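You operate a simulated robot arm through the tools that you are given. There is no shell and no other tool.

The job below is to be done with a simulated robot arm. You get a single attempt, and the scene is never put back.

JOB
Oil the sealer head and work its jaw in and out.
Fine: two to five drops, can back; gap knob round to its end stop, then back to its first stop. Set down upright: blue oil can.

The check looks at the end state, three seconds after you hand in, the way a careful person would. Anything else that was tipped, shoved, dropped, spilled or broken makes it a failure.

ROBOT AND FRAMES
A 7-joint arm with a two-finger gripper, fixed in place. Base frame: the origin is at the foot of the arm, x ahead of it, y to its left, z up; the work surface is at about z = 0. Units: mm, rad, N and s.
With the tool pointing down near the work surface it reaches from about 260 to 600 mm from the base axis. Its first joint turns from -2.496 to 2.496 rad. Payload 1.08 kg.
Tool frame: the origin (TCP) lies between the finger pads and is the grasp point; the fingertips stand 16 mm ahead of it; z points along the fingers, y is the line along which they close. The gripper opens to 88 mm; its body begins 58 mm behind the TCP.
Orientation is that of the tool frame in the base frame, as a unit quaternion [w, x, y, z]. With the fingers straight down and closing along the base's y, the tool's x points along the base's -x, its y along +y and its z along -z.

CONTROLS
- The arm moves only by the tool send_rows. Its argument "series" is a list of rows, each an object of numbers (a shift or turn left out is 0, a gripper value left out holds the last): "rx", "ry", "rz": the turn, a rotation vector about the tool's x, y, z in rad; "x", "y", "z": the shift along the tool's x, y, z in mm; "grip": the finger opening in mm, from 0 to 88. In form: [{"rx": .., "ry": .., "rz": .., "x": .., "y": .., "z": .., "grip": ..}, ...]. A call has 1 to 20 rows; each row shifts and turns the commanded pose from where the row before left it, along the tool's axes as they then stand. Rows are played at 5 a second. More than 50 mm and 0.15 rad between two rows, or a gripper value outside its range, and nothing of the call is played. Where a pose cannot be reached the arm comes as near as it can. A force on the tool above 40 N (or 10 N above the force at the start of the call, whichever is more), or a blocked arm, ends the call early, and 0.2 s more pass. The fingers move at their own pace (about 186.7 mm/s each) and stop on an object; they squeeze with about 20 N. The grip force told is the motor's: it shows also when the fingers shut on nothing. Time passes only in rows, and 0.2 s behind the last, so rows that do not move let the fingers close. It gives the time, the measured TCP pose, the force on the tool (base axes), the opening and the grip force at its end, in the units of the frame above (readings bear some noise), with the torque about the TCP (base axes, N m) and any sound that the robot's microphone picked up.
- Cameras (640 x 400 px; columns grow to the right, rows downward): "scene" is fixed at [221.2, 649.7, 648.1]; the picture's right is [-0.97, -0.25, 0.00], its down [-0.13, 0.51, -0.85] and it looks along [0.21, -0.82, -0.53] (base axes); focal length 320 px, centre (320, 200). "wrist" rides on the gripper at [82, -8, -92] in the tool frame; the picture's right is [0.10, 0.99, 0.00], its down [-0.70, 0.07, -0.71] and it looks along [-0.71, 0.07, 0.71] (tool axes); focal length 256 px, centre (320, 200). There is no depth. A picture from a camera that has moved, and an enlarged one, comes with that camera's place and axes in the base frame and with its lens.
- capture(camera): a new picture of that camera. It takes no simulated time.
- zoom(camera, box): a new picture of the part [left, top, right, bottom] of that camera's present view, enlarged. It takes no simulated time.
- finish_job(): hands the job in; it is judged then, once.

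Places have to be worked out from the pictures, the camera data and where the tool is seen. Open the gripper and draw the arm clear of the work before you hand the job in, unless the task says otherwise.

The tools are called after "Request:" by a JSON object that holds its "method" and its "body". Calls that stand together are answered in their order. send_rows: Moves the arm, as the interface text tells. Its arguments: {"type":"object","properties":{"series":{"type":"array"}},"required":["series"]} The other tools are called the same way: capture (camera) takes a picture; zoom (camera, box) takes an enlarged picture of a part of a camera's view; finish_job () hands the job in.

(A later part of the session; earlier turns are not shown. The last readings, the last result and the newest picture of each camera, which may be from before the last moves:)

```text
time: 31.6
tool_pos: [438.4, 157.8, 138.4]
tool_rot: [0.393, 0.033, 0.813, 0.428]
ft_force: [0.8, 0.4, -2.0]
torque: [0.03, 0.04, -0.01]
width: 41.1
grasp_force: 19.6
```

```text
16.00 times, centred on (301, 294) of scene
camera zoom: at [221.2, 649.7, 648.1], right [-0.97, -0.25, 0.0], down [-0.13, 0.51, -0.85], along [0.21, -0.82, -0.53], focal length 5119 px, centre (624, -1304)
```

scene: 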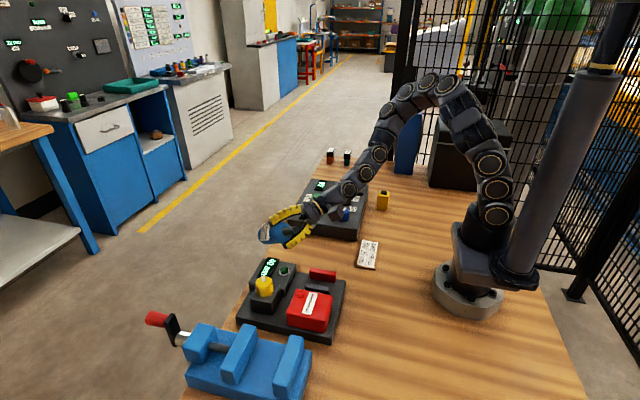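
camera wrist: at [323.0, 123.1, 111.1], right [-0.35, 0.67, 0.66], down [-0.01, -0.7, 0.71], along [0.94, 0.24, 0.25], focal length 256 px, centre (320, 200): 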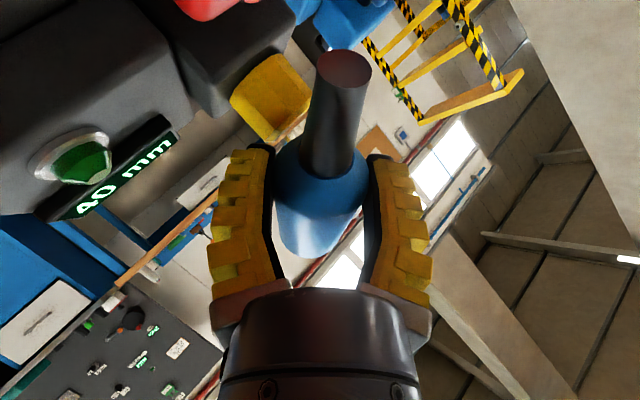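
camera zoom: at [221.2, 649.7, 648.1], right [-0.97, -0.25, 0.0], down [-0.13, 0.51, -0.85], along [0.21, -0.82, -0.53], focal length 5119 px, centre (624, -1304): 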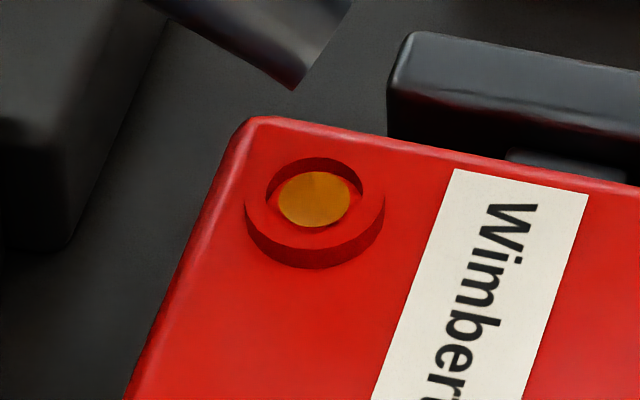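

No visible change after 0.4 s. I hold one more row and compare again.

Request:
{"method": "send_rows", "body": {"series": [{}]}}

Request:
{"method": "zoom", "body": {"camera": "scene", "box": [288, 286, 314, 302]}}

Request:
{"method": "zoom", "body": {"camera": "scene", "box": [283, 270, 319, 302]}}

```text
time: 32.0
tool_pos: [439.3, 157.0, 138.3]
tool_rot: [0.392, 0.034, 0.813, 0.429]
ft_force: [0.2, -0.7, -2.2]
torque: [-0.01, 0.07, 0.02]
width: 41.3
grasp_force: 20.6
```

```text
16.00 times, centred on (301, 294) of scene
camera zoom: at [221.2, 649.7, 648.1], right [-0.97, -0.25, 0.0], down [-0.13, 0.51, -0.85], along [0.21, -0.82, -0.53], focal length 5119 px, centre (624, -1304)
```

zoom: 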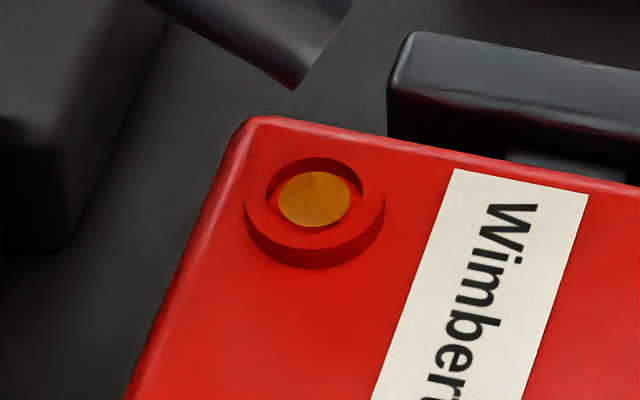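

```text
12.50 times, centred on (301, 286) of scene
camera zoom: at [221.2, 649.7, 648.1], right [-0.97, -0.25, 0.0], down [-0.13, 0.51, -0.85], along [0.21, -0.82, -0.53], focal length 4000 px, centre (558, -875)
```

zoom: 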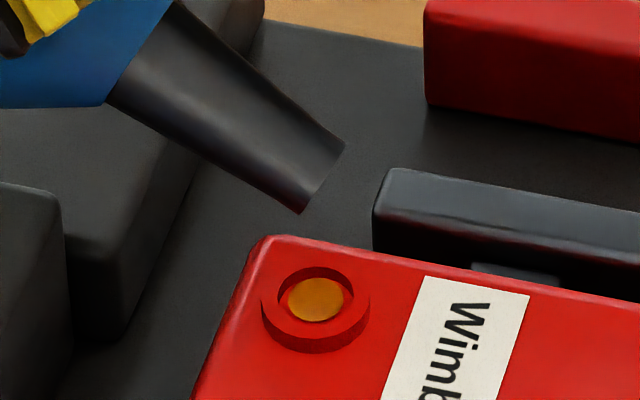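

Still the same to the eye. I zoom in much further to have an exact reference for the size of the oil spot before letting any more time pass.

Request:
{"method": "zoom", "body": {"camera": "scene", "box": [297, 291, 305, 296]}}

Request:
{"method": "zoom", "body": {"camera": "scene", "box": [298, 276, 306, 281]}}

```text
16.00 times, centred on (301, 294) of scene
camera zoom: at [221.2, 649.7, 648.1], right [-0.97, -0.25, 0.0], down [-0.13, 0.51, -0.85], along [0.21, -0.82, -0.53], focal length 5119 px, centre (624, -1296)
```

zoom: 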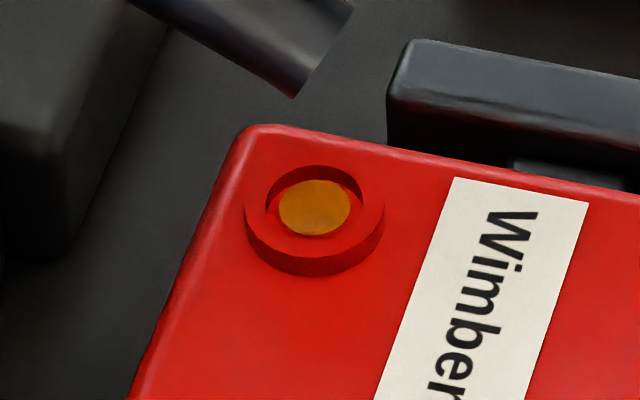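

```text
16.00 times, centred on (302, 278) of scene
camera zoom: at [221.2, 649.7, 648.1], right [-0.97, -0.25, 0.0], down [-0.13, 0.51, -0.85], along [0.21, -0.82, -0.53], focal length 5119 px, centre (608, -1056)
```

zoom: 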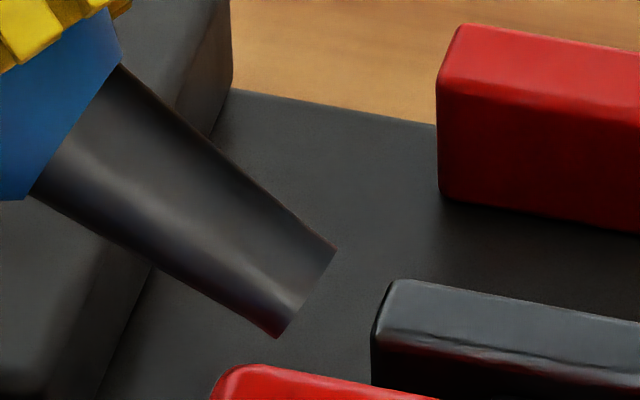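

The reference is clear. One more single row at this tilt, then I compare.

Request:
{"method": "send_rows", "body": {"series": [{}]}}

Request:
{"method": "zoom", "body": {"camera": "scene", "box": [297, 291, 305, 296]}}

```text
time: 32.4
tool_pos: [438.9, 156.6, 139.3]
tool_rot: [0.392, 0.033, 0.813, 0.429]
ft_force: [-0.5, -0.4, -1.8]
torque: [-0.02, 0.02, 0.01]
width: 41.0
grasp_force: 20.2
```

```text
16.00 times, centred on (301, 294) of scene
camera zoom: at [221.2, 649.7, 648.1], right [-0.97, -0.25, 0.0], down [-0.13, 0.51, -0.85], along [0.21, -0.82, -0.53], focal length 5119 px, centre (624, -1296)
```

zoom: 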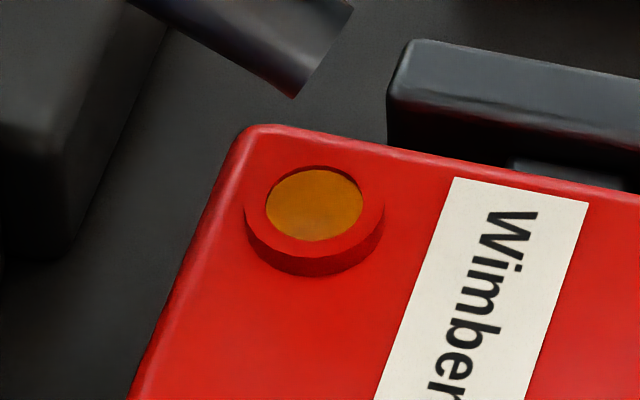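

The spot has grown to fill the ring: a second drop landed, so drops come roughly every 1.2 s and all are in the port. I allow about one more (three is well inside two to five), holding 0.8 s.

Request:
{"method": "send_rows", "body": {"series": [{}, {}, {}]}}

Request:
{"method": "zoom", "body": {"camera": "scene", "box": [297, 291, 305, 296]}}

```text
time: 33.2
tool_pos: [438.9, 159.1, 137.2]
tool_rot: [0.392, 0.034, 0.813, 0.429]
ft_force: [-0.2, 0.1, -2.0]
torque: [-0.01, 0.02, -0.01]
width: 41.1
grasp_force: 19.7
```

```text
16.00 times, centred on (301, 294) of scene
camera zoom: at [221.2, 649.7, 648.1], right [-0.97, -0.25, 0.0], down [-0.13, 0.51, -0.85], along [0.21, -0.82, -0.53], focal length 5119 px, centre (624, -1296)
```

zoom: 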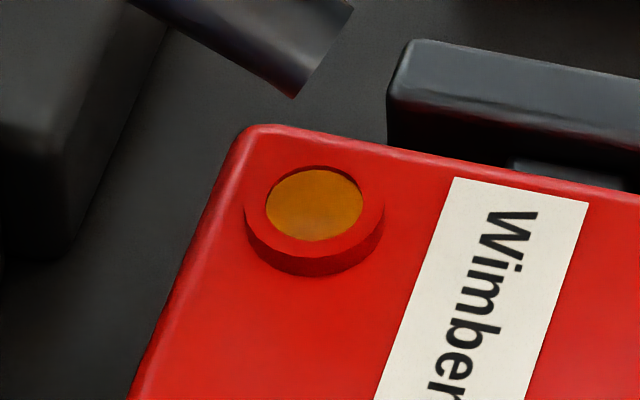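

The port is full and clean around it; two to three drops are in. I tilt back right away, keeping the tip above the ring as it rises.

Request:
{"method": "send_rows", "body": {"series": [{"rz": 0.149, "x": -2.8, "y": -2.2, "z": -2.4}, {"rz": 0.149, "x": -2.8, "y": -2.2, "z": -2.4}, {"rz": 0.149, "x": -2.6, "y": -2.0, "z": -2.2}, {"rz": 0.149, "x": -1.8, "y": -1.6, "z": -1.6}, {"rz": 0.149, "x": 1.5, "y": -1.5, "z": -2.0}, {"rz": 0.149, "x": 2.5, "y": -1.5, "z": -2.5}]}}

Request:
{"method": "zoom", "body": {"camera": "scene", "box": [220, 210, 380, 310]}}

Request:
{"method": "zoom", "body": {"camera": "scene", "box": [297, 291, 305, 296]}}

```text
time: 34.6
tool_pos: [434.4, 142.2, 136.1]
tool_rot: [0.168, 0.383, 0.719, 0.555]
ft_force: [0.4, 0.3, -2.0]
torque: [0.03, 0.04, 0.0]
width: 41.2
grasp_force: 20.0
```

```text
4.00 times, centred on (300, 260) of scene
camera zoom: at [221.2, 649.7, 648.1], right [-0.97, -0.25, 0.0], down [-0.13, 0.51, -0.85], along [0.21, -0.82, -0.53], focal length 1280 px, centre (400, -40)
```

zoom: 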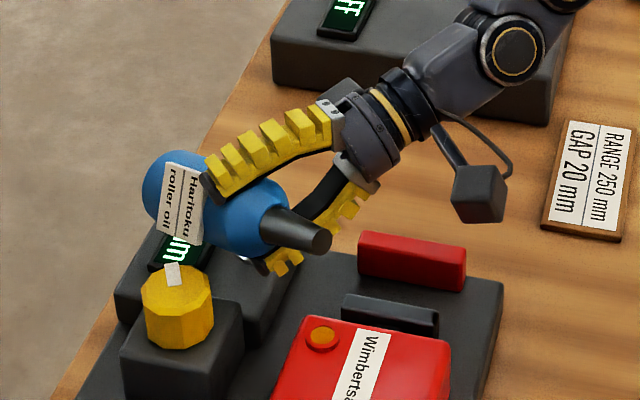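

```text
16.00 times, centred on (301, 294) of scene
camera zoom: at [221.2, 649.7, 648.1], right [-0.97, -0.25, 0.0], down [-0.13, 0.51, -0.85], along [0.21, -0.82, -0.53], focal length 5119 px, centre (624, -1296)
```

zoom: 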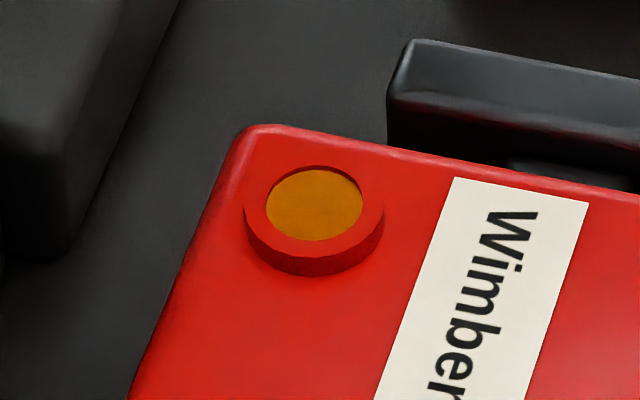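

Oil is in the port, nothing spilled, can still firmly held. I lift it clear, then bring it upright on the reverse of the path I came by.

Request:
{"method": "send_rows", "body": {"series": [{"x": 0.7, "y": 25.1, "z": -10.1}, {"x": 0.7, "y": 25.1, "z": -10.1}, {"x": 0.7, "y": 25.1, "z": -10.1}, {"rz": 0.1164}, {"rz": 0.1164}, {"rz": 0.1164}, {"x": -16.1, "y": 14.5, "z": -9.1}, {"x": -16.1, "y": 14.5, "z": -9.1}, {"x": -16.1, "y": 14.5, "z": -9.1}, {"x": -16.1, "y": 14.5, "z": -9.1}, {"rz": 0.1164}, {"rz": 0.1164}, {"rz": 0.1164}]}}

```text
time: 37.4
tool_pos: [481.2, 49.1, 244.3]
tool_rot: [-0.032, 0.606, 0.543, 0.58]
ft_force: [-0.8, -0.2, -2.5]
torque: [0.01, 0.04, -0.01]
width: 41.1
grasp_force: 20.0
```

Tilt is back to about 40°. Now I move toward the can's spot and roll the rest of the way upright.

Request:
{"method": "send_rows", "body": {"series": [{"x": -6.7, "y": -7.6, "z": -26.5}, {"x": -6.7, "y": -7.6, "z": -26.5}, {"x": -6.7, "y": -7.6, "z": -26.5}, {"x": -6.7, "y": -7.6, "z": -26.5}, {"x": -6.7, "y": -7.6, "z": -26.5}, {"rz": 0.1351}, {"rz": 0.1351}, {"rz": 0.1351}, {"rz": 0.1351}, {"rz": 0.1351}, {}]}}

Request:
{"method": "capture", "body": {"camera": "wrist"}}

Request:
{"method": "zoom", "body": {"camera": "scene", "box": [280, 140, 400, 240]}}

```text
time: 39.8
tool_pos: [373.6, -44.8, 239.8]
tool_rot: [-0.224, 0.751, 0.314, 0.536]
ft_force: [-0.3, 0.3, -1.6]
torque: [-0.02, -0.01, 0.01]
width: 41.4
grasp_force: 19.5
```

```text
taken
camera wrist: at [325.0, -81.9, 347.0], right [0.73, -0.68, 0.1], down [-0.58, -0.69, -0.43], along [0.36, 0.26, -0.9], focal length 256 px, centre (320, 200)
```

wrist: 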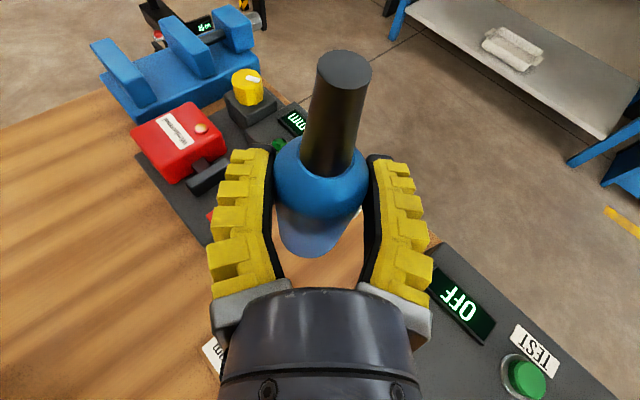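

```text
4.00 times, centred on (340, 190) of scene
camera zoom: at [221.2, 649.7, 648.1], right [-0.97, -0.25, 0.0], down [-0.13, 0.51, -0.85], along [0.21, -0.82, -0.53], focal length 1280 px, centre (240, 240)
```

zoom: 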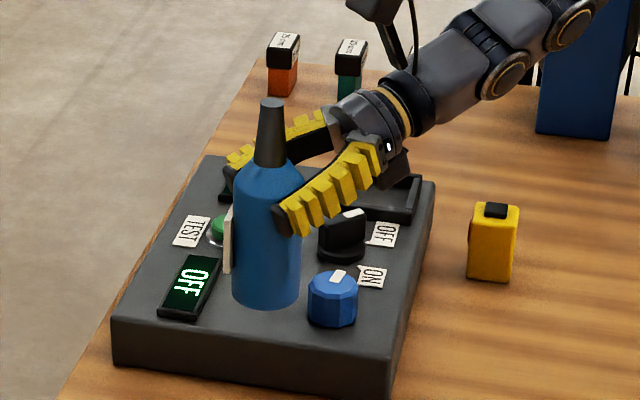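

The can is upright again and sits about 2–3 mm higher in the grip than at pick-up. I correct a 1° pitch difference and come down over the original spot to z≈100.

Request:
{"method": "send_rows", "body": {"series": [{"ry": -0.0175}, {"x": -27.4, "y": -0.9, "z": 6.6}, {"x": -27.4, "y": -0.9, "z": 6.6}, {"x": -27.4, "y": -0.9, "z": 6.6}, {"x": -27.4, "y": -0.9, "z": 6.6}, {"x": -27.4, "y": -0.9, "z": 6.6}, {}]}}

Request:
{"method": "zoom", "body": {"camera": "scene", "box": [300, 200, 380, 270]}}

Request:
{"method": "capture", "body": {"camera": "wrist"}}

```text
time: 41.4
tool_pos: [360.2, -54.0, 100.3]
tool_rot: [-0.219, 0.756, 0.315, 0.53]
ft_force: [-0.6, -0.3, -0.8]
torque: [-0.03, -0.01, -0.06]
width: 41.2
grasp_force: 20.4
```

```text
5.71 times, centred on (340, 235) of scene
camera zoom: at [221.2, 649.7, 648.1], right [-0.97, -0.25, 0.0], down [-0.13, 0.51, -0.85], along [0.21, -0.82, -0.53], focal length 1828 px, centre (206, 0)
```

zoom: 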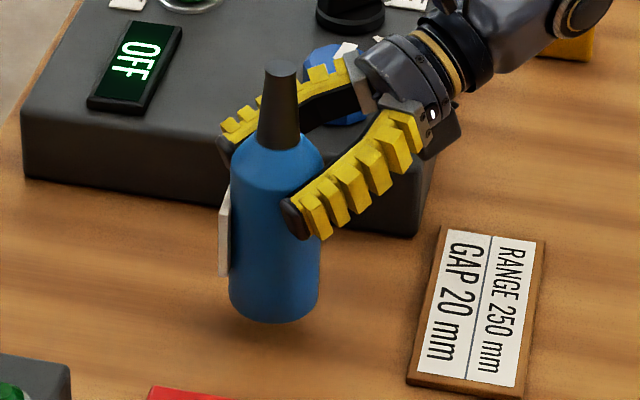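

```text
taken
camera wrist: at [311.3, -89.1, 208.2], right [0.73, -0.68, 0.1], down [-0.59, -0.7, -0.42], along [0.35, 0.24, -0.9], focal length 256 px, centre (320, 200)
```

wrist: 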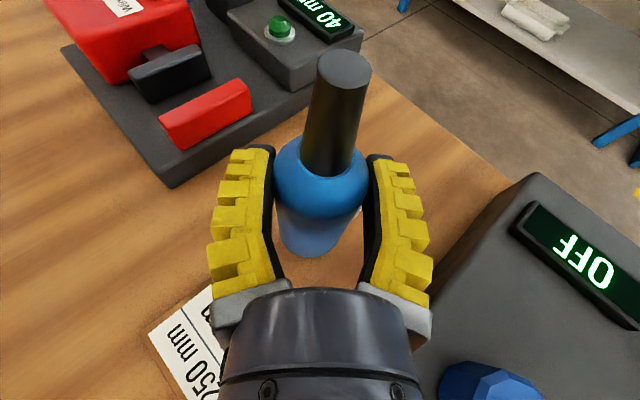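

Can is upright over its old place with about 23 mm to go. I lower to just above the table, gently.

Request:
{"method": "send_rows", "body": {"series": [{"x": -5.65, "y": -0.8, "z": 2.2}, {"x": -5.65, "y": -0.8, "z": 2.2}, {"x": -5.65, "z": 2.04}, {"x": -1.4, "z": 0.5}, {}]}}

```text
time: 42.6
tool_pos: [359.6, -51.4, 80.6]
tool_rot: [-0.219, 0.756, 0.315, 0.53]
ft_force: [-0.3, -0.5, -2.0]
torque: [-0.02, 0.0, 0.01]
width: 41.0
grasp_force: 20.0
```

Still carrying the full weight at z≈80.6. I go down in 1 mm steps, watching the vertical force.

Request:
{"method": "send_rows", "body": {"series": [{"x": -0.94, "z": 0.34}, {"x": -0.94, "z": 0.34}, {}]}}

Request:
{"method": "zoom", "body": {"camera": "scene", "box": [300, 200, 380, 270]}}

```text
time: 43.4
tool_pos: [359.6, -53.0, 78.1]
tool_rot: [-0.22, 0.756, 0.316, 0.53]
ft_force: [0.6, 0.5, -1.7]
torque: [-0.02, 0.01, -0.02]
width: 41.1
grasp_force: 19.6
```

```text
5.71 times, centred on (340, 235) of scene
camera zoom: at [221.2, 649.7, 648.1], right [-0.97, -0.25, 0.0], down [-0.13, 0.51, -0.85], along [0.21, -0.82, -0.53], focal length 1828 px, centre (206, 0)
```

zoom: 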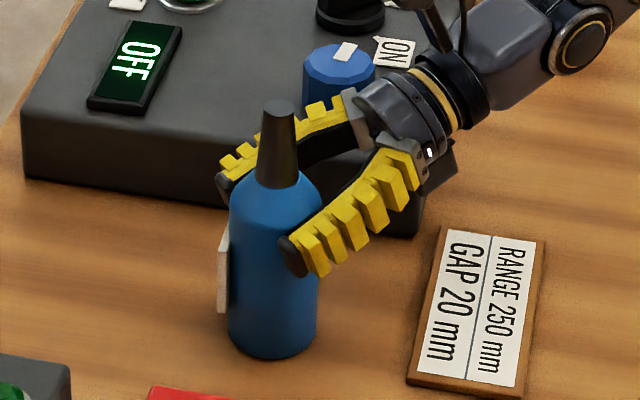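

The base appears level with the old spot, within ~3 mm. Force still shows the can's weight, so I lower further in small steps.

Request:
{"method": "send_rows", "body": {"series": [{"x": -0.94, "z": 0.34}, {}]}}

Request:
{"method": "send_rows", "body": {"series": [{"x": -0.94, "z": 0.34}, {}]}}

```text
time: 44.0
tool_pos: [360.4, -50.7, 78.0]
tool_rot: [-0.219, 0.755, 0.315, 0.531]
ft_force: [-1.2, -2.3, 4.5]
torque: [-0.22, 0.08, 0.0]
width: 41.4
grasp_force: 20.1
```

```text
time: 44.6
tool_pos: [358.8, -51.6, 77.6]
tool_rot: [-0.22, 0.755, 0.315, 0.532]
ft_force: [1.5, 1.8, 12.0]
torque: [-0.03, 0.03, -0.01]
width: 41.7
grasp_force: 19.5
```

Table contact is clear (+12 N). I ease off about 1.2 mm and then open the fingers gradually.

Request:
{"method": "send_rows", "body": {"series": [{"x": 0.9, "z": -0.33}, {"x": 0.2, "z": -0.07}]}}

Request:
{"method": "send_rows", "body": {"series": [{"grip": 46}, {"grip": 52}, {"grip": 60}, {"grip": 74}, {"grip": 88}, {}]}}

Request:
{"method": "capture", "body": {"camera": "wrist"}}

Request:
{"method": "zoom", "body": {"camera": "scene", "box": [300, 200, 380, 270]}}

```text
time: 45.2
tool_pos: [359.5, -52.1, 78.3]
tool_rot: [-0.22, 0.756, 0.315, 0.53]
ft_force: [1.8, 2.2, 4.9]
torque: [0.08, -0.05, 0.02]
width: 41.1
grasp_force: 20.3
```

```text
time: 46.6
tool_pos: [359.3, -51.6, 78.6]
tool_rot: [-0.22, 0.756, 0.315, 0.53]
ft_force: [-0.5, 0.2, 0.0]
torque: [0.02, 0.0, -0.03]
width: 88.1
grasp_force: 0.0
```

```text
taken
camera wrist: at [311.0, -87.4, 185.6], right [0.73, -0.68, 0.1], down [-0.59, -0.69, -0.42], along [0.35, 0.25, -0.9], focal length 256 px, centre (320, 200)
```

wrist: 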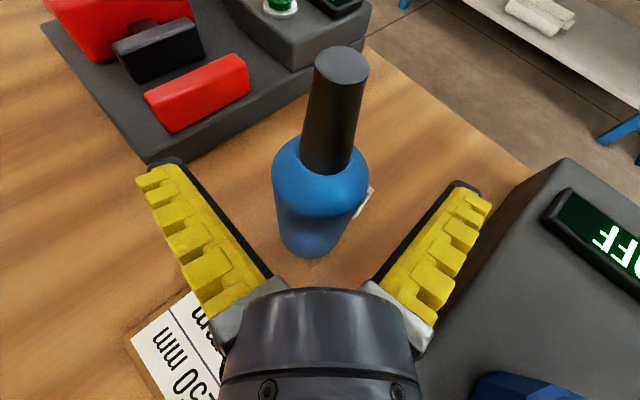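

```text
5.71 times, centred on (340, 235) of scene
camera zoom: at [221.2, 649.7, 648.1], right [-0.97, -0.25, 0.0], down [-0.13, 0.51, -0.85], along [0.21, -0.82, -0.53], focal length 1828 px, centre (206, 0)
```

zoom: 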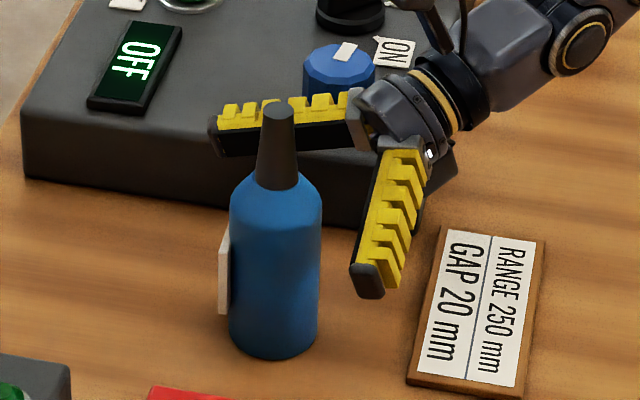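

The can stands upright, free, within about 3 mm of its old spot. I back straight out along the approach line and then rise.

Request:
{"method": "send_rows", "body": {"series": [{"z": -10}, {"z": -25}, {"z": -25}, {"z": -25}, {"z": -20}, {"x": 28.2, "z": -10.2}, {"x": 28.2, "z": -10.2}, {"x": 28.2, "z": -10.2}, {"x": 28.2, "z": -10.2}, {"x": 28.2, "z": -10.2}, {"x": 28.2, "z": -10.2}]}}

Request:
{"method": "capture", "body": {"camera": "wrist"}}

Request:
{"method": "capture", "body": {"camera": "scene"}}

```text
time: 49.0
tool_pos: [290.8, -122.8, 295.1]
tool_rot: [-0.217, 0.757, 0.314, 0.531]
ft_force: [0.0, 0.4, 0.5]
torque: [0.03, -0.04, 0.0]
width: 88.0
grasp_force: 0.1
```

```text
taken
camera wrist: at [242.4, -156.8, 402.7], right [0.73, -0.68, 0.1], down [-0.59, -0.69, -0.42], along [0.35, 0.24, -0.9], focal length 256 px, centre (320, 200)
```

wrist: 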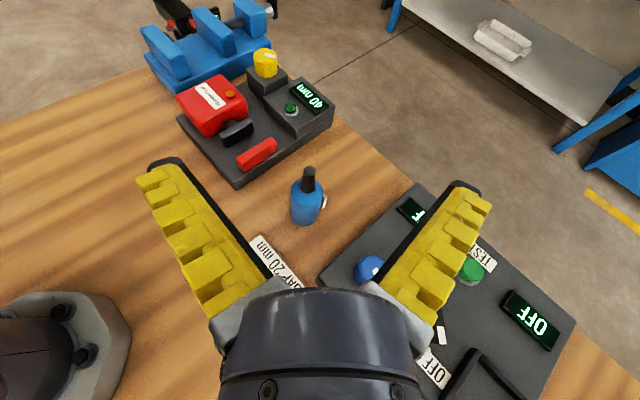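

```text
taken
```

scene: 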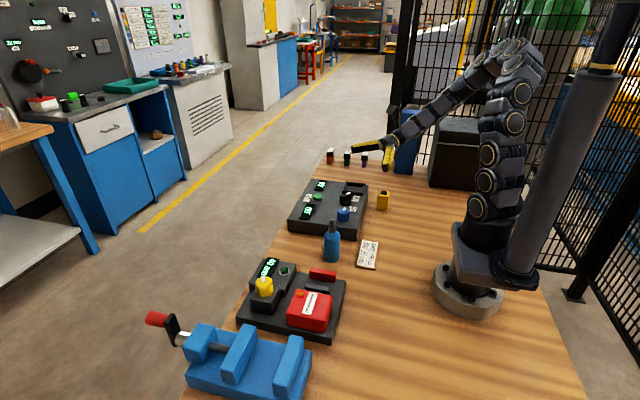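

All pieces stand as they should, with oil in the port and the can back. Next the knob: I turn the tool back to straight down (pitch 70° back), high above the table.

Request:
{"method": "send_rows", "body": {"series": [{"ry": -0.1357}, {"ry": -0.1357}, {"ry": -0.1357}, {"ry": -0.1357}, {"ry": -0.1357}, {"ry": -0.1357}, {"ry": -0.1357}, {"ry": -0.1357}, {"ry": -0.1357}, {"rz": -0.1473}, {"rz": -0.1473}, {"rz": -0.1473}, {"rz": -0.1473}, {"rz": -0.1473}, {"rz": -0.1473}, {"rz": -0.1473}, {"rz": -0.1473}]}}

Request:
{"method": "send_rows", "body": {"series": [{"rz": -0.1473}, {"rz": -0.1473}, {"rz": -0.1473}, {"rz": -0.1473}, {"rz": -0.1473}, {"rz": -0.1473}, {"rz": -0.1473}, {"rz": -0.1473}]}}

```text
time: 52.6
tool_pos: [289.9, -121.3, 293.3]
tool_rot: [0.001, 0.552, 0.834, 0.0]
ft_force: [-0.2, 0.6, 0.3]
torque: [-0.03, 0.0, -0.01]
width: 87.8
grasp_force: 0.0
```

```text
time: 54.4
tool_pos: [289.3, -122.2, 293.6]
tool_rot: [0.001, -0.003, 1.0, 0.0]
ft_force: [0.4, 0.1, 0.0]
torque: [-0.01, -0.01, 0.01]
width: 87.9
grasp_force: 0.1
```

Tool is straight down in the standard orientation. I move to a spot 100 mm above the yellow knob for a close look.

Request:
{"method": "send_rows", "body": {"series": [{"x": -20.4, "y": 32.7, "z": 10.4}, {"x": -20.4, "y": 32.7, "z": 10.4}, {"x": -20.4, "y": 32.7, "z": 10.4}, {"x": -20.4, "y": 32.7, "z": 10.4}, {"x": -20.4, "y": 32.7, "z": 10.4}, {"x": -20.4, "y": 32.7, "z": 10.4}, {"x": -20.4, "y": 32.7, "z": 10.4}, {"x": -20.4, "y": 32.7, "z": 10.4}, {"x": -20.4, "y": 32.7, "z": 10.4}]}}

Request:
{"method": "capture", "body": {"camera": "wrist"}}

Request:
{"method": "zoom", "body": {"camera": "scene", "box": [220, 220, 350, 310]}}

```text
time: 56.4
tool_pos: [473.3, 174.7, 199.9]
tool_rot: [0.002, -0.002, 1.0, -0.001]
ft_force: [-0.9, -0.1, -1.1]
torque: [0.0, -0.02, 0.01]
width: 88.5
grasp_force: 0.1
```

```text
taken
camera wrist: at [389.4, 165.4, 291.2], right [-0.11, 0.99, 0.0], down [0.7, 0.08, 0.71], along [0.71, 0.07, -0.7], focal length 256 px, centre (320, 200)
```

wrist: 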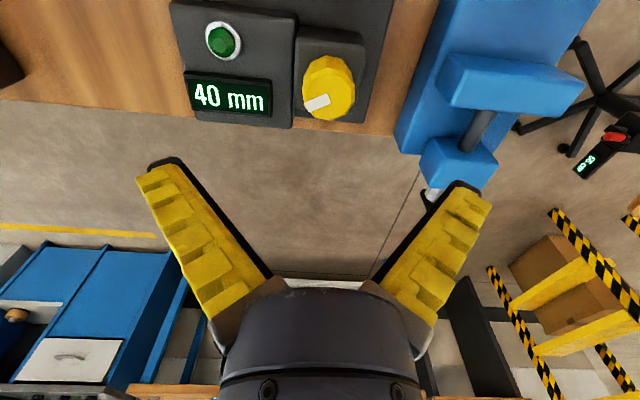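

```text
4.44 times, centred on (285, 265) of scene
camera zoom: at [221.2, 649.7, 648.1], right [-0.97, -0.25, 0.0], down [-0.13, 0.51, -0.85], along [0.21, -0.82, -0.53], focal length 1422 px, centre (476, -89)
```

zoom: 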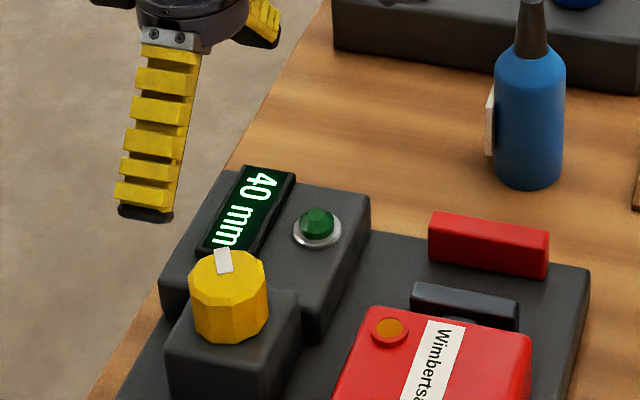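

I zoom on the knob in both views to fix its axis, height and pointer.

Request:
{"method": "zoom", "body": {"camera": "wrist", "box": [270, 20, 390, 140]}}

Request:
{"method": "zoom", "body": {"camera": "scene", "box": [245, 265, 295, 300]}}

```text
3.33 times, centred on (330, 80) of wrist
camera zoom: at [389.4, 165.4, 291.2], right [-0.11, 0.99, 0.0], down [0.7, 0.08, 0.71], along [0.71, 0.07, -0.7], focal length 853 px, centre (287, 600)
```

zoom: 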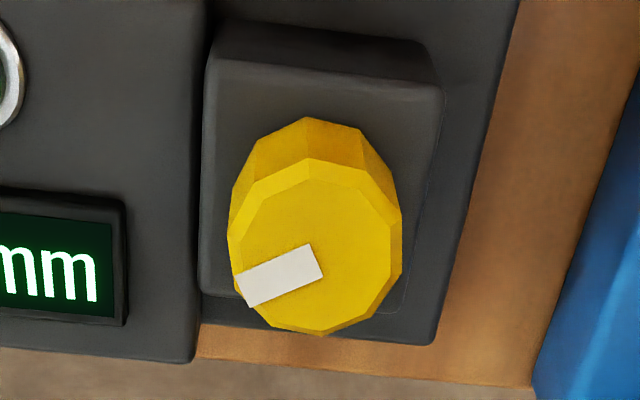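

```text
11.43 times, centred on (270, 282) of scene
camera zoom: at [221.2, 649.7, 648.1], right [-0.97, -0.25, 0.0], down [-0.13, 0.51, -0.85], along [0.21, -0.82, -0.53], focal length 3657 px, centre (891, -743)
```

zoom: 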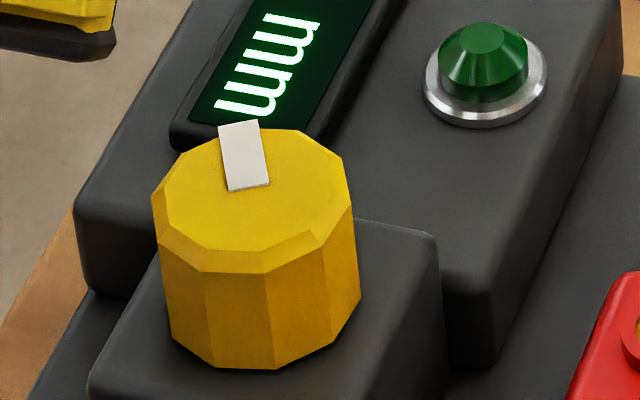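

The knob's axis comes out near (468.5, 180), diameter about 39 mm, top at z≈100, foot at about 72. I narrow the fingers to 62 mm and come down to just above it to check centring.

Request:
{"method": "send_rows", "body": {"series": [{"x": 1.2, "y": 1.3, "z": 18, "grip": 62}, {"x": 1.2, "y": 1.3, "z": 18}, {"x": 1.2, "y": 1.3, "z": 18}, {"x": 1.2, "y": 1.2, "z": 12}, {}]}}

Request:
{"method": "capture", "body": {"camera": "wrist"}}

Request:
{"method": "zoom", "body": {"camera": "scene", "box": [220, 220, 350, 310]}}

```text
time: 57.6
tool_pos: [468.0, 178.1, 134.4]
tool_rot: [0.002, -0.001, 1.0, -0.001]
ft_force: [0.3, -0.2, -0.5]
torque: [0.02, 0.03, 0.01]
width: 65.6
grasp_force: 2.7
```

```text
taken
camera wrist: at [384.9, 169.7, 225.0], right [-0.11, 0.99, 0.0], down [0.7, 0.08, 0.71], along [0.71, 0.07, -0.7], focal length 256 px, centre (320, 200)
```

wrist: 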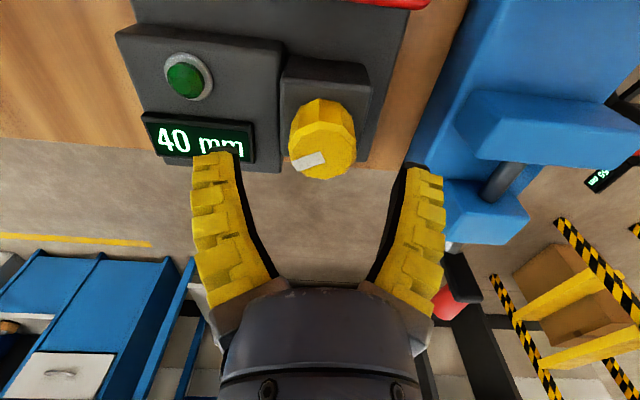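

```text
4.44 times, centred on (285, 265) of scene
camera zoom: at [221.2, 649.7, 648.1], right [-0.97, -0.25, 0.0], down [-0.13, 0.51, -0.85], along [0.21, -0.82, -0.53], focal length 1422 px, centre (476, -89)
```

zoom: 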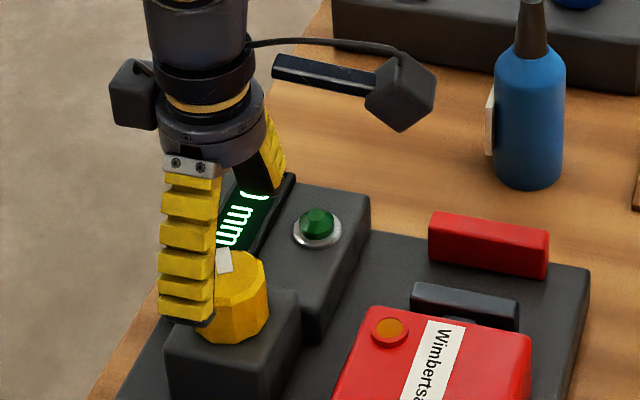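

The tool axis lines up with the knob top to within 2 mm (knob slightly further in +y). I correct and lower so the finger pads surround the knob at TCP z≈92.

Request:
{"method": "send_rows", "body": {"series": [{"y": 1.0, "z": 12}, {"y": 0.9, "z": 12}, {"z": 10}, {"z": 8}, {}]}}

Request:
{"method": "capture", "body": {"camera": "wrist"}}

Request:
{"method": "zoom", "body": {"camera": "scene", "box": [230, 240, 300, 300]}}

```text
time: 58.8
tool_pos: [468.3, 179.6, 91.0]
tool_rot: [0.0, -0.001, 1.0, -0.001]
ft_force: [0.2, 0.4, -0.8]
torque: [-0.01, 0.0, 0.0]
width: 65.9
grasp_force: 2.7
```

```text
taken
camera wrist: at [384.5, 171.1, 182.7], right [-0.11, 0.99, 0.0], down [0.7, 0.08, 0.71], along [0.71, 0.07, -0.7], focal length 256 px, centre (320, 200)
```

wrist: 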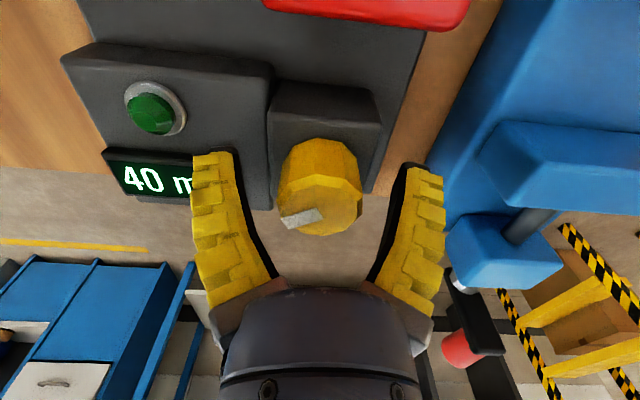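

```text
6.67 times, centred on (265, 270) of scene
camera zoom: at [221.2, 649.7, 648.1], right [-0.97, -0.25, 0.0], down [-0.13, 0.51, -0.85], along [0.21, -0.82, -0.53], focal length 2133 px, centre (687, -267)
```

zoom: 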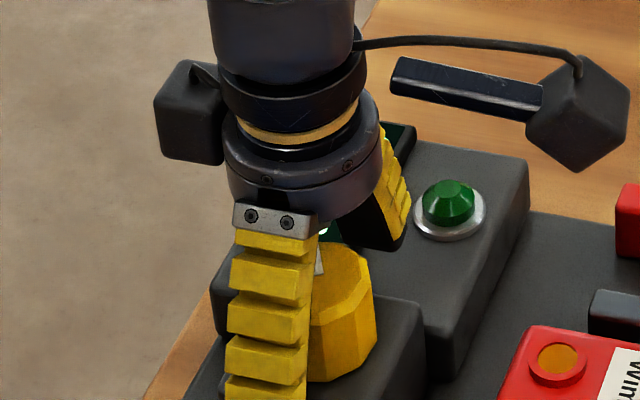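

Knob is centred between the pads with nothing touched. I close the fingers onto it.

Request:
{"method": "send_rows", "body": {"series": [{"grip": 50}, {"grip": 40}, {"grip": 28}, {}, {}]}}

Request:
{"method": "capture", "body": {"camera": "wrist"}}

```text
time: 60.0
tool_pos: [467.6, 179.7, 92.4]
tool_rot: [0.001, -0.001, 1.0, -0.001]
ft_force: [-5.3, 1.0, 8.1]
torque: [0.05, -0.01, -0.01]
width: 34.1
grasp_force: 22.6
```

```text
taken
camera wrist: at [384.3, 171.3, 182.9], right [-0.11, 0.99, 0.0], down [0.7, 0.08, 0.71], along [0.71, 0.07, -0.7], focal length 256 px, centre (320, 200)
```

wrist: 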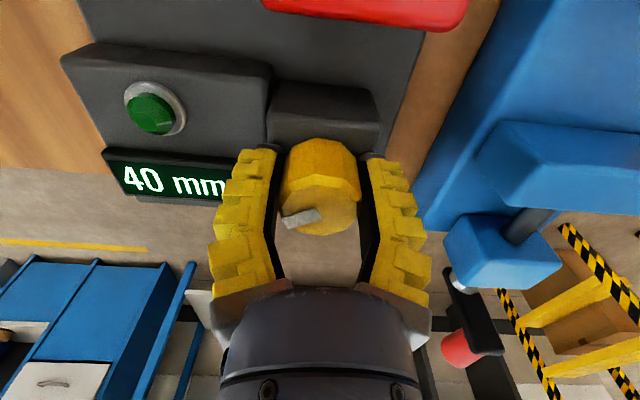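

The grip is firm (22 N). I try a small clockwise turn and look at the torque and the display.

Request:
{"method": "send_rows", "body": {"series": [{"rz": 0.08}, {"rz": 0.08}]}}

Request:
{"method": "capture", "body": {"camera": "wrist"}}

```text
time: 60.6
tool_pos: [467.5, 179.9, 92.8]
tool_rot: [0.001, 0.078, 0.997, -0.002]
ft_force: [-6.7, 4.2, 4.6]
torque: [-0.11, -0.12, -0.01]
width: 33.9
grasp_force: 22.5
```

```text
taken
camera wrist: at [384.0, 184.9, 182.9], right [0.05, 1.0, 0.0], down [0.7, -0.04, 0.71], along [0.71, -0.04, -0.7], focal length 256 px, centre (320, 200)
```

wrist: 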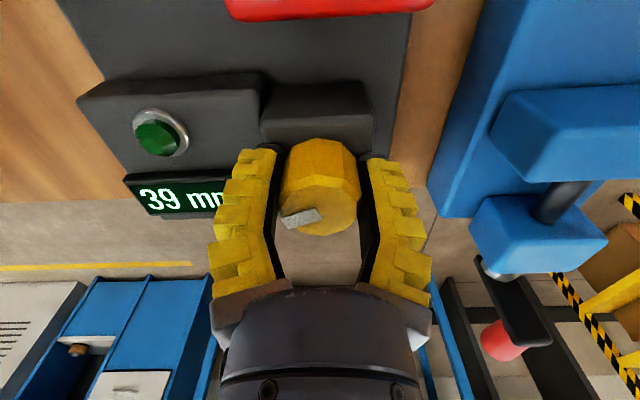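

The display went to 39 mm with the mark staying fixed relative to the fingers, so the knob turns with the grip; clockwise closes the jaw. I keep turning clockwise, checking as I go.

Request:
{"method": "send_rows", "body": {"series": [{"rz": 0.12}, {"rz": 0.12}, {"rz": 0.12}, {"rz": 0.12}, {"rz": 0.12}, {"rz": 0.12}, {"rz": 0.12}]}}

Request:
{"method": "capture", "body": {"camera": "wrist"}}

Request:
{"method": "capture", "body": {"camera": "scene"}}

```text
time: 62.2
tool_pos: [468.0, 181.5, 92.3]
tool_rot: [0.003, 0.479, 0.878, 0.003]
ft_force: [17.3, 27.6, -12.5]
torque: [-0.28, 0.42, 0.11]
width: 34.4
grasp_force: 22.2
```

```text
taken
camera wrist: at [415.5, 245.7, 183.1], right [0.78, 0.62, 0.01], down [0.44, -0.55, 0.71], along [0.45, -0.55, -0.7], focal length 256 px, centre (320, 200)
```

wrist: 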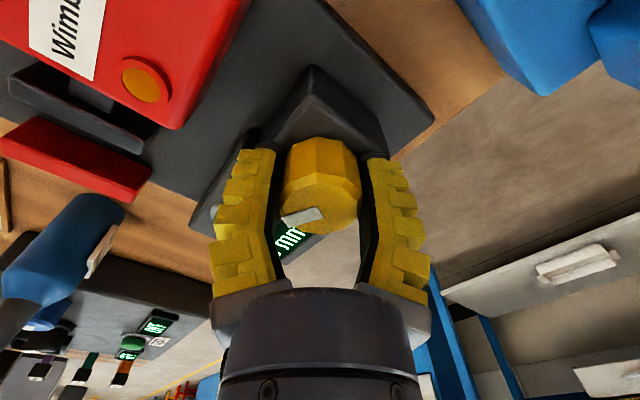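

```text
taken
```

scene: 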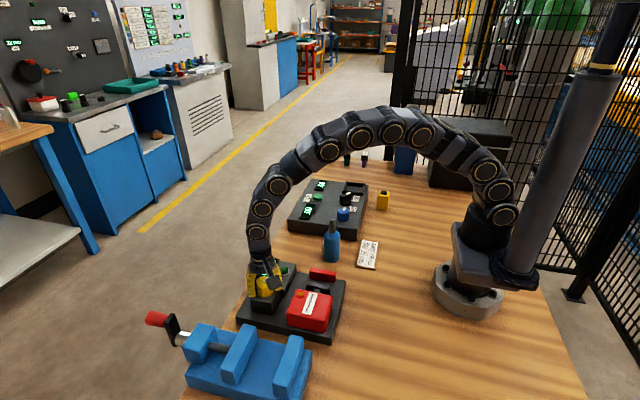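

The knob is following, but side force has built up (about 33 N), meaning the tool axis is a little off the knob axis. I shift 1 mm with the force to see how it relaxes.

Request:
{"method": "send_rows", "body": {"series": [{"x": 0.44, "y": 0.88}, {}]}}

```text
time: 62.8
tool_pos: [469.0, 181.1, 92.0]
tool_rot: [0.002, 0.478, 0.878, 0.0]
ft_force: [21.5, 20.3, -8.2]
torque: [-0.26, 0.2, 0.04]
width: 34.6
grasp_force: 22.2
```

The component along the finger width relaxed, the one along the closing line (about 29 N) did not. I shift 2 mm along the closing line.

Request:
{"method": "send_rows", "body": {"series": [{"x": 0.2, "y": 1.0}, {"y": 1.0}, {}]}}

Request:
{"method": "capture", "body": {"camera": "wrist"}}

```text
time: 63.6
tool_pos: [469.7, 179.5, 91.1]
tool_rot: [0.0, 0.479, 0.878, -0.002]
ft_force: [6.7, -0.4, 7.6]
torque: [0.05, 0.02, 0.01]
width: 34.9
grasp_force: 21.9
```

```text
taken
camera wrist: at [416.9, 245.0, 183.0], right [0.78, 0.63, 0.0], down [0.44, -0.55, 0.71], along [0.44, -0.56, -0.7], focal length 256 px, centre (320, 200)
```

wrist: 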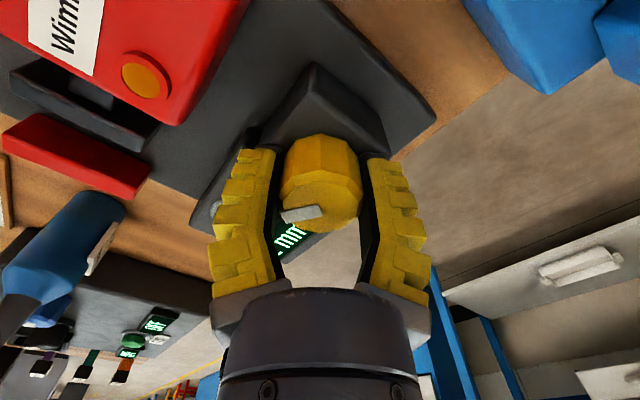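

Force relaxed to a few N, so the knob's true axis is near (471, 179), about 3 mm from where I'd centred. I'll open, lift clear, and read the display before re-gripping better centred.

Request:
{"method": "send_rows", "body": {"series": [{"grip": 45}, {"grip": 62}, {}, {"z": -15}, {"z": -25}]}}

Request:
{"method": "capture", "body": {"camera": "wrist"}}

Request:
{"method": "zoom", "body": {"camera": "scene", "box": [220, 220, 350, 310]}}

```text
time: 64.8
tool_pos: [469.1, 182.4, 133.2]
tool_rot: [0.001, 0.478, 0.878, 0.0]
ft_force: [-0.2, 0.2, 0.6]
torque: [0.02, 0.04, 0.01]
width: 65.9
grasp_force: 2.4
```

```text
taken
camera wrist: at [416.7, 246.7, 223.5], right [0.78, 0.63, 0.0], down [0.44, -0.55, 0.71], along [0.45, -0.55, -0.7], focal length 256 px, centre (320, 200)
```

wrist: 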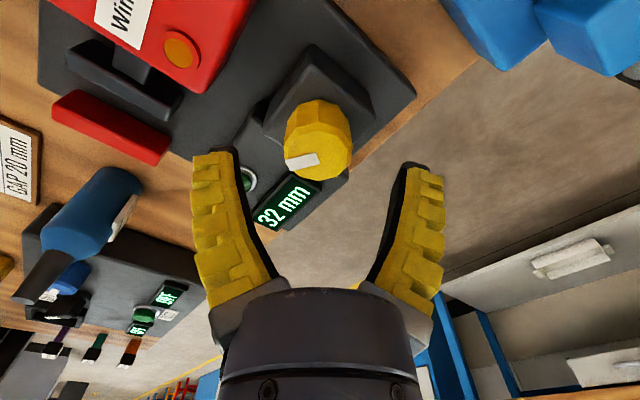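

```text
4.44 times, centred on (285, 265) of scene
camera zoom: at [221.2, 649.7, 648.1], right [-0.97, -0.25, 0.0], down [-0.13, 0.51, -0.85], along [0.21, -0.82, -0.53], focal length 1422 px, centre (476, -89)
```

zoom: 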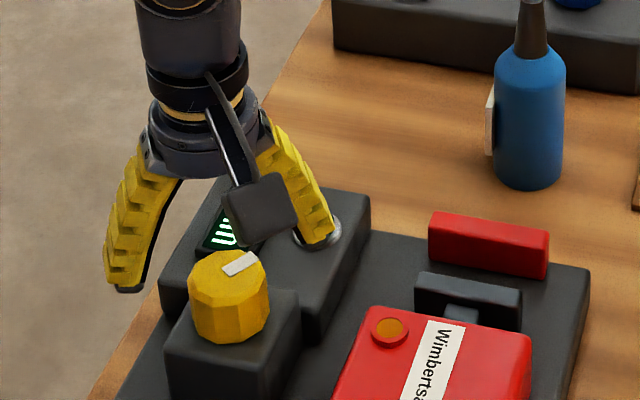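

The display reads 32 mm after 1 rad (8 mm per rad). I zoom on the knob to fix its centre relative to the tool axis.

Request:
{"method": "zoom", "body": {"camera": "wrist", "box": [270, 80, 370, 200]}}

```text
3.33 times, centred on (320, 140) of wrist
camera zoom: at [416.7, 246.7, 223.5], right [0.78, 0.63, 0.0], down [0.44, -0.55, 0.71], along [0.45, -0.55, -0.7], focal length 853 px, centre (320, 400)
```

zoom: 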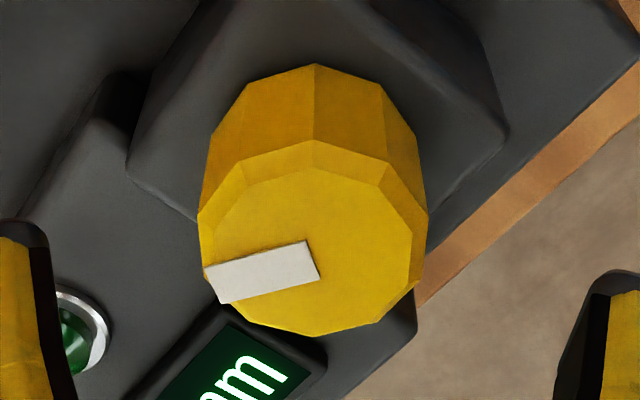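

Combining both views and the force evidence, the knob axis is near (470, 179.5). I shift onto it and swing the gripper back 2.8 rad, above the knob, so there is plenty of clockwise travel for the next grip.

Request:
{"method": "send_rows", "body": {"series": [{"x": -2.2, "y": -1.2}, {"rz": -0.1474}, {"rz": -0.1474}, {"rz": -0.1474}, {"rz": -0.1474}, {"rz": -0.1474}, {"rz": -0.1474}, {"rz": -0.1474}, {"rz": -0.1474}, {"rz": -0.1474}, {"rz": -0.1474}, {"rz": -0.1474}, {"rz": -0.1474}, {"rz": -0.1474}, {"rz": -0.1474}, {"rz": -0.1474}, {"rz": -0.1474}, {"rz": -0.1474}, {"rz": -0.1474}, {"rz": -0.1474}]}}

Request:
{"method": "zoom", "body": {"camera": "wrist", "box": [260, 80, 380, 200]}}

Request:
{"method": "capture", "body": {"camera": "wrist"}}

```text
time: 69.0
tool_pos: [470.0, 178.7, 132.6]
tool_rot: [0.0, 0.786, -0.619, 0.001]
ft_force: [0.6, 0.0, -0.1]
torque: [0.03, -0.02, 0.01]
width: 65.6
grasp_force: 2.9
```

```text
3.33 times, centred on (320, 140) of wrist
camera zoom: at [496.2, 102.2, 223.5], right [-0.94, -0.33, 0.0], down [-0.24, 0.67, 0.71], along [-0.24, 0.67, -0.71], focal length 853 px, centre (320, 400)
```

zoom: 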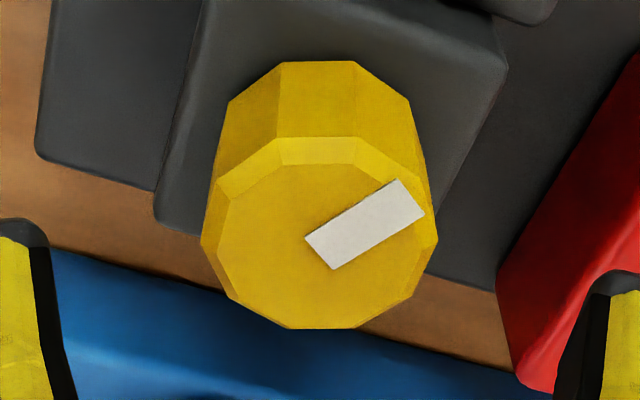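

```text
taken
camera wrist: at [496.2, 102.2, 223.5], right [-0.94, -0.33, 0.0], down [-0.24, 0.67, 0.71], along [-0.24, 0.67, -0.71], focal length 256 px, centre (320, 200)
```

wrist: 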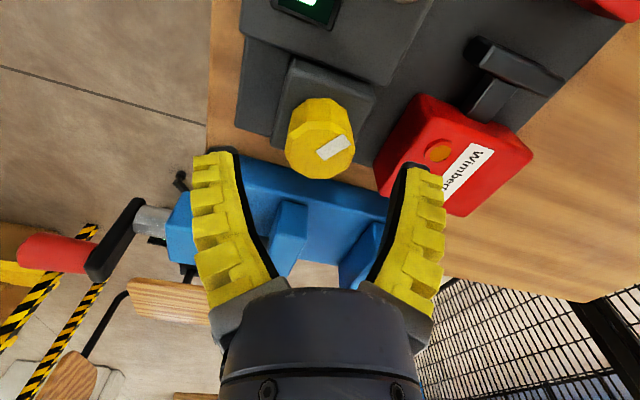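

Now well centred (within about 1 mm) with the fingers closing roughly along x and room to spare. I lower around the knob and close.

Request:
{"method": "send_rows", "body": {"series": [{"x": -0.5, "y": 0.2, "z": 13}, {"z": 13}, {"z": 13}, {"grip": 50}, {"grip": 40}, {"grip": 28}, {}, {}]}}

Request:
{"method": "capture", "body": {"camera": "wrist"}}

```text
time: 70.8
tool_pos: [470.5, 179.6, 93.8]
tool_rot: [0.0, 0.786, -0.619, 0.001]
ft_force: [-2.6, -0.9, 5.8]
torque: [0.04, 0.11, 0.02]
width: 35.1
grasp_force: 21.7
```

```text
taken
camera wrist: at [496.0, 102.7, 184.9], right [-0.94, -0.33, 0.0], down [-0.24, 0.67, 0.71], along [-0.23, 0.67, -0.71], focal length 256 px, centre (320, 200)
```

wrist: 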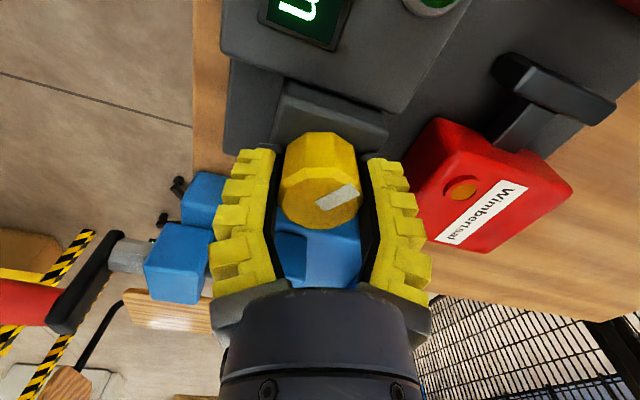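

Gripped with little side force. I turn clockwise in steps, watching the forces.

Request:
{"method": "send_rows", "body": {"series": [{"rz": 0.12}, {"rz": 0.12}, {"rz": 0.12}, {"rz": 0.12}, {"rz": 0.12}, {"rz": 0.12}]}}

```text
time: 72.2
tool_pos: [469.5, 179.8, 93.6]
tool_rot: [0.001, -0.516, 0.857, -0.001]
ft_force: [-1.1, 0.8, 7.3]
torque: [-0.07, 0.09, 0.04]
width: 34.5
grasp_force: 22.1
```

Side force stays near zero, so the centring is good now. I continue clockwise.

Request:
{"method": "send_rows", "body": {"series": [{"rz": 0.12}, {"rz": 0.12}, {"rz": 0.12}, {"rz": 0.12}, {"rz": 0.12}, {"rz": 0.12}, {"rz": 0.12}]}}

Request:
{"method": "capture", "body": {"camera": "wrist"}}

Request:
{"method": "zoom", "body": {"camera": "scene", "box": [220, 220, 350, 310]}}

```text
time: 73.8
tool_pos: [470.5, 180.0, 92.5]
tool_rot: [0.002, -0.121, 0.993, -0.001]
ft_force: [3.4, 4.7, 2.9]
torque: [-0.01, -0.16, 0.03]
width: 34.9
grasp_force: 22.2
```

```text
taken
camera wrist: at [391.3, 152.3, 184.3], right [-0.34, 0.94, 0.0], down [0.66, 0.24, 0.71], along [0.67, 0.24, -0.7], focal length 256 px, centre (320, 200)
```

wrist: 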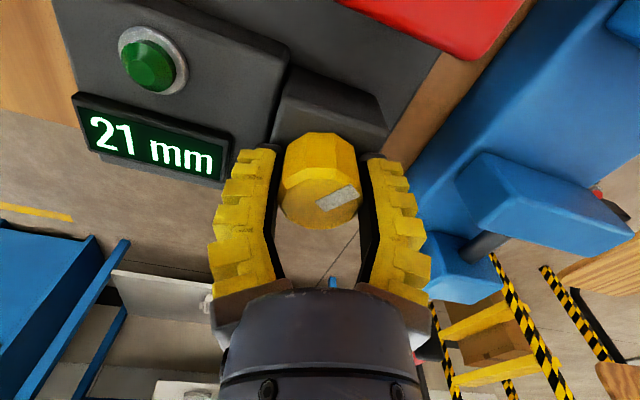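

```text
4.44 times, centred on (285, 265) of scene
camera zoom: at [221.2, 649.7, 648.1], right [-0.97, -0.25, 0.0], down [-0.13, 0.51, -0.85], along [0.21, -0.82, -0.53], focal length 1422 px, centre (476, -89)
```

zoom: 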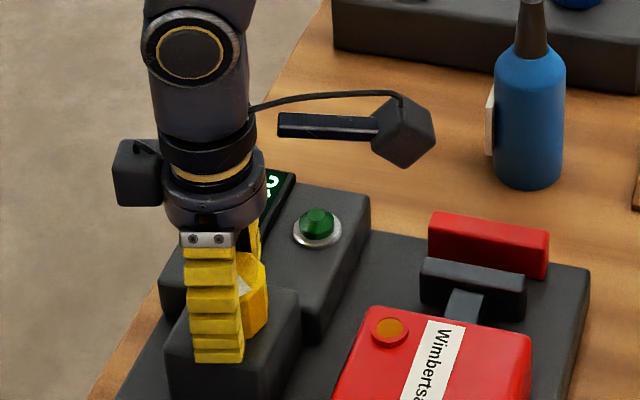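

Display reads 21 mm and the jaw is moving toward the red bar. I go on clockwise, in shorter calls to catch the end stop.

Request:
{"method": "send_rows", "body": {"series": [{"rz": 0.12}, {"rz": 0.12}, {"rz": 0.12}, {"rz": 0.12}, {"rz": 0.12}]}}

Request:
{"method": "capture", "body": {"camera": "wrist"}}

```text
time: 75.0
tool_pos: [469.6, 180.1, 92.6]
tool_rot: [0.001, 0.178, 0.984, 0.001]
ft_force: [3.3, 4.6, 6.1]
torque: [-0.08, -0.13, 0.04]
width: 34.7
grasp_force: 22.0
```

```text
taken
camera wrist: at [388.9, 201.0, 184.1], right [0.25, 0.97, 0.0], down [0.68, -0.18, 0.71], along [0.69, -0.18, -0.7], focal length 256 px, centre (320, 200)
```

wrist: 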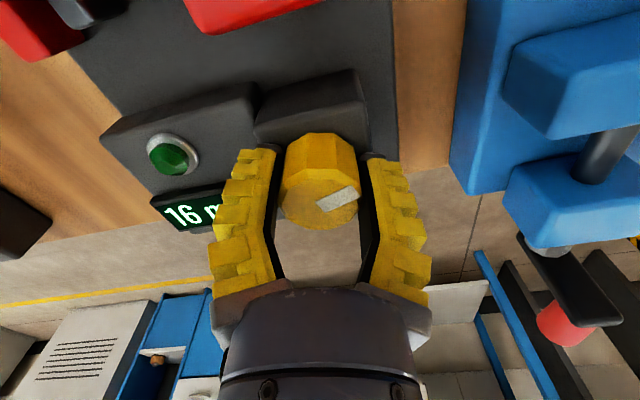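

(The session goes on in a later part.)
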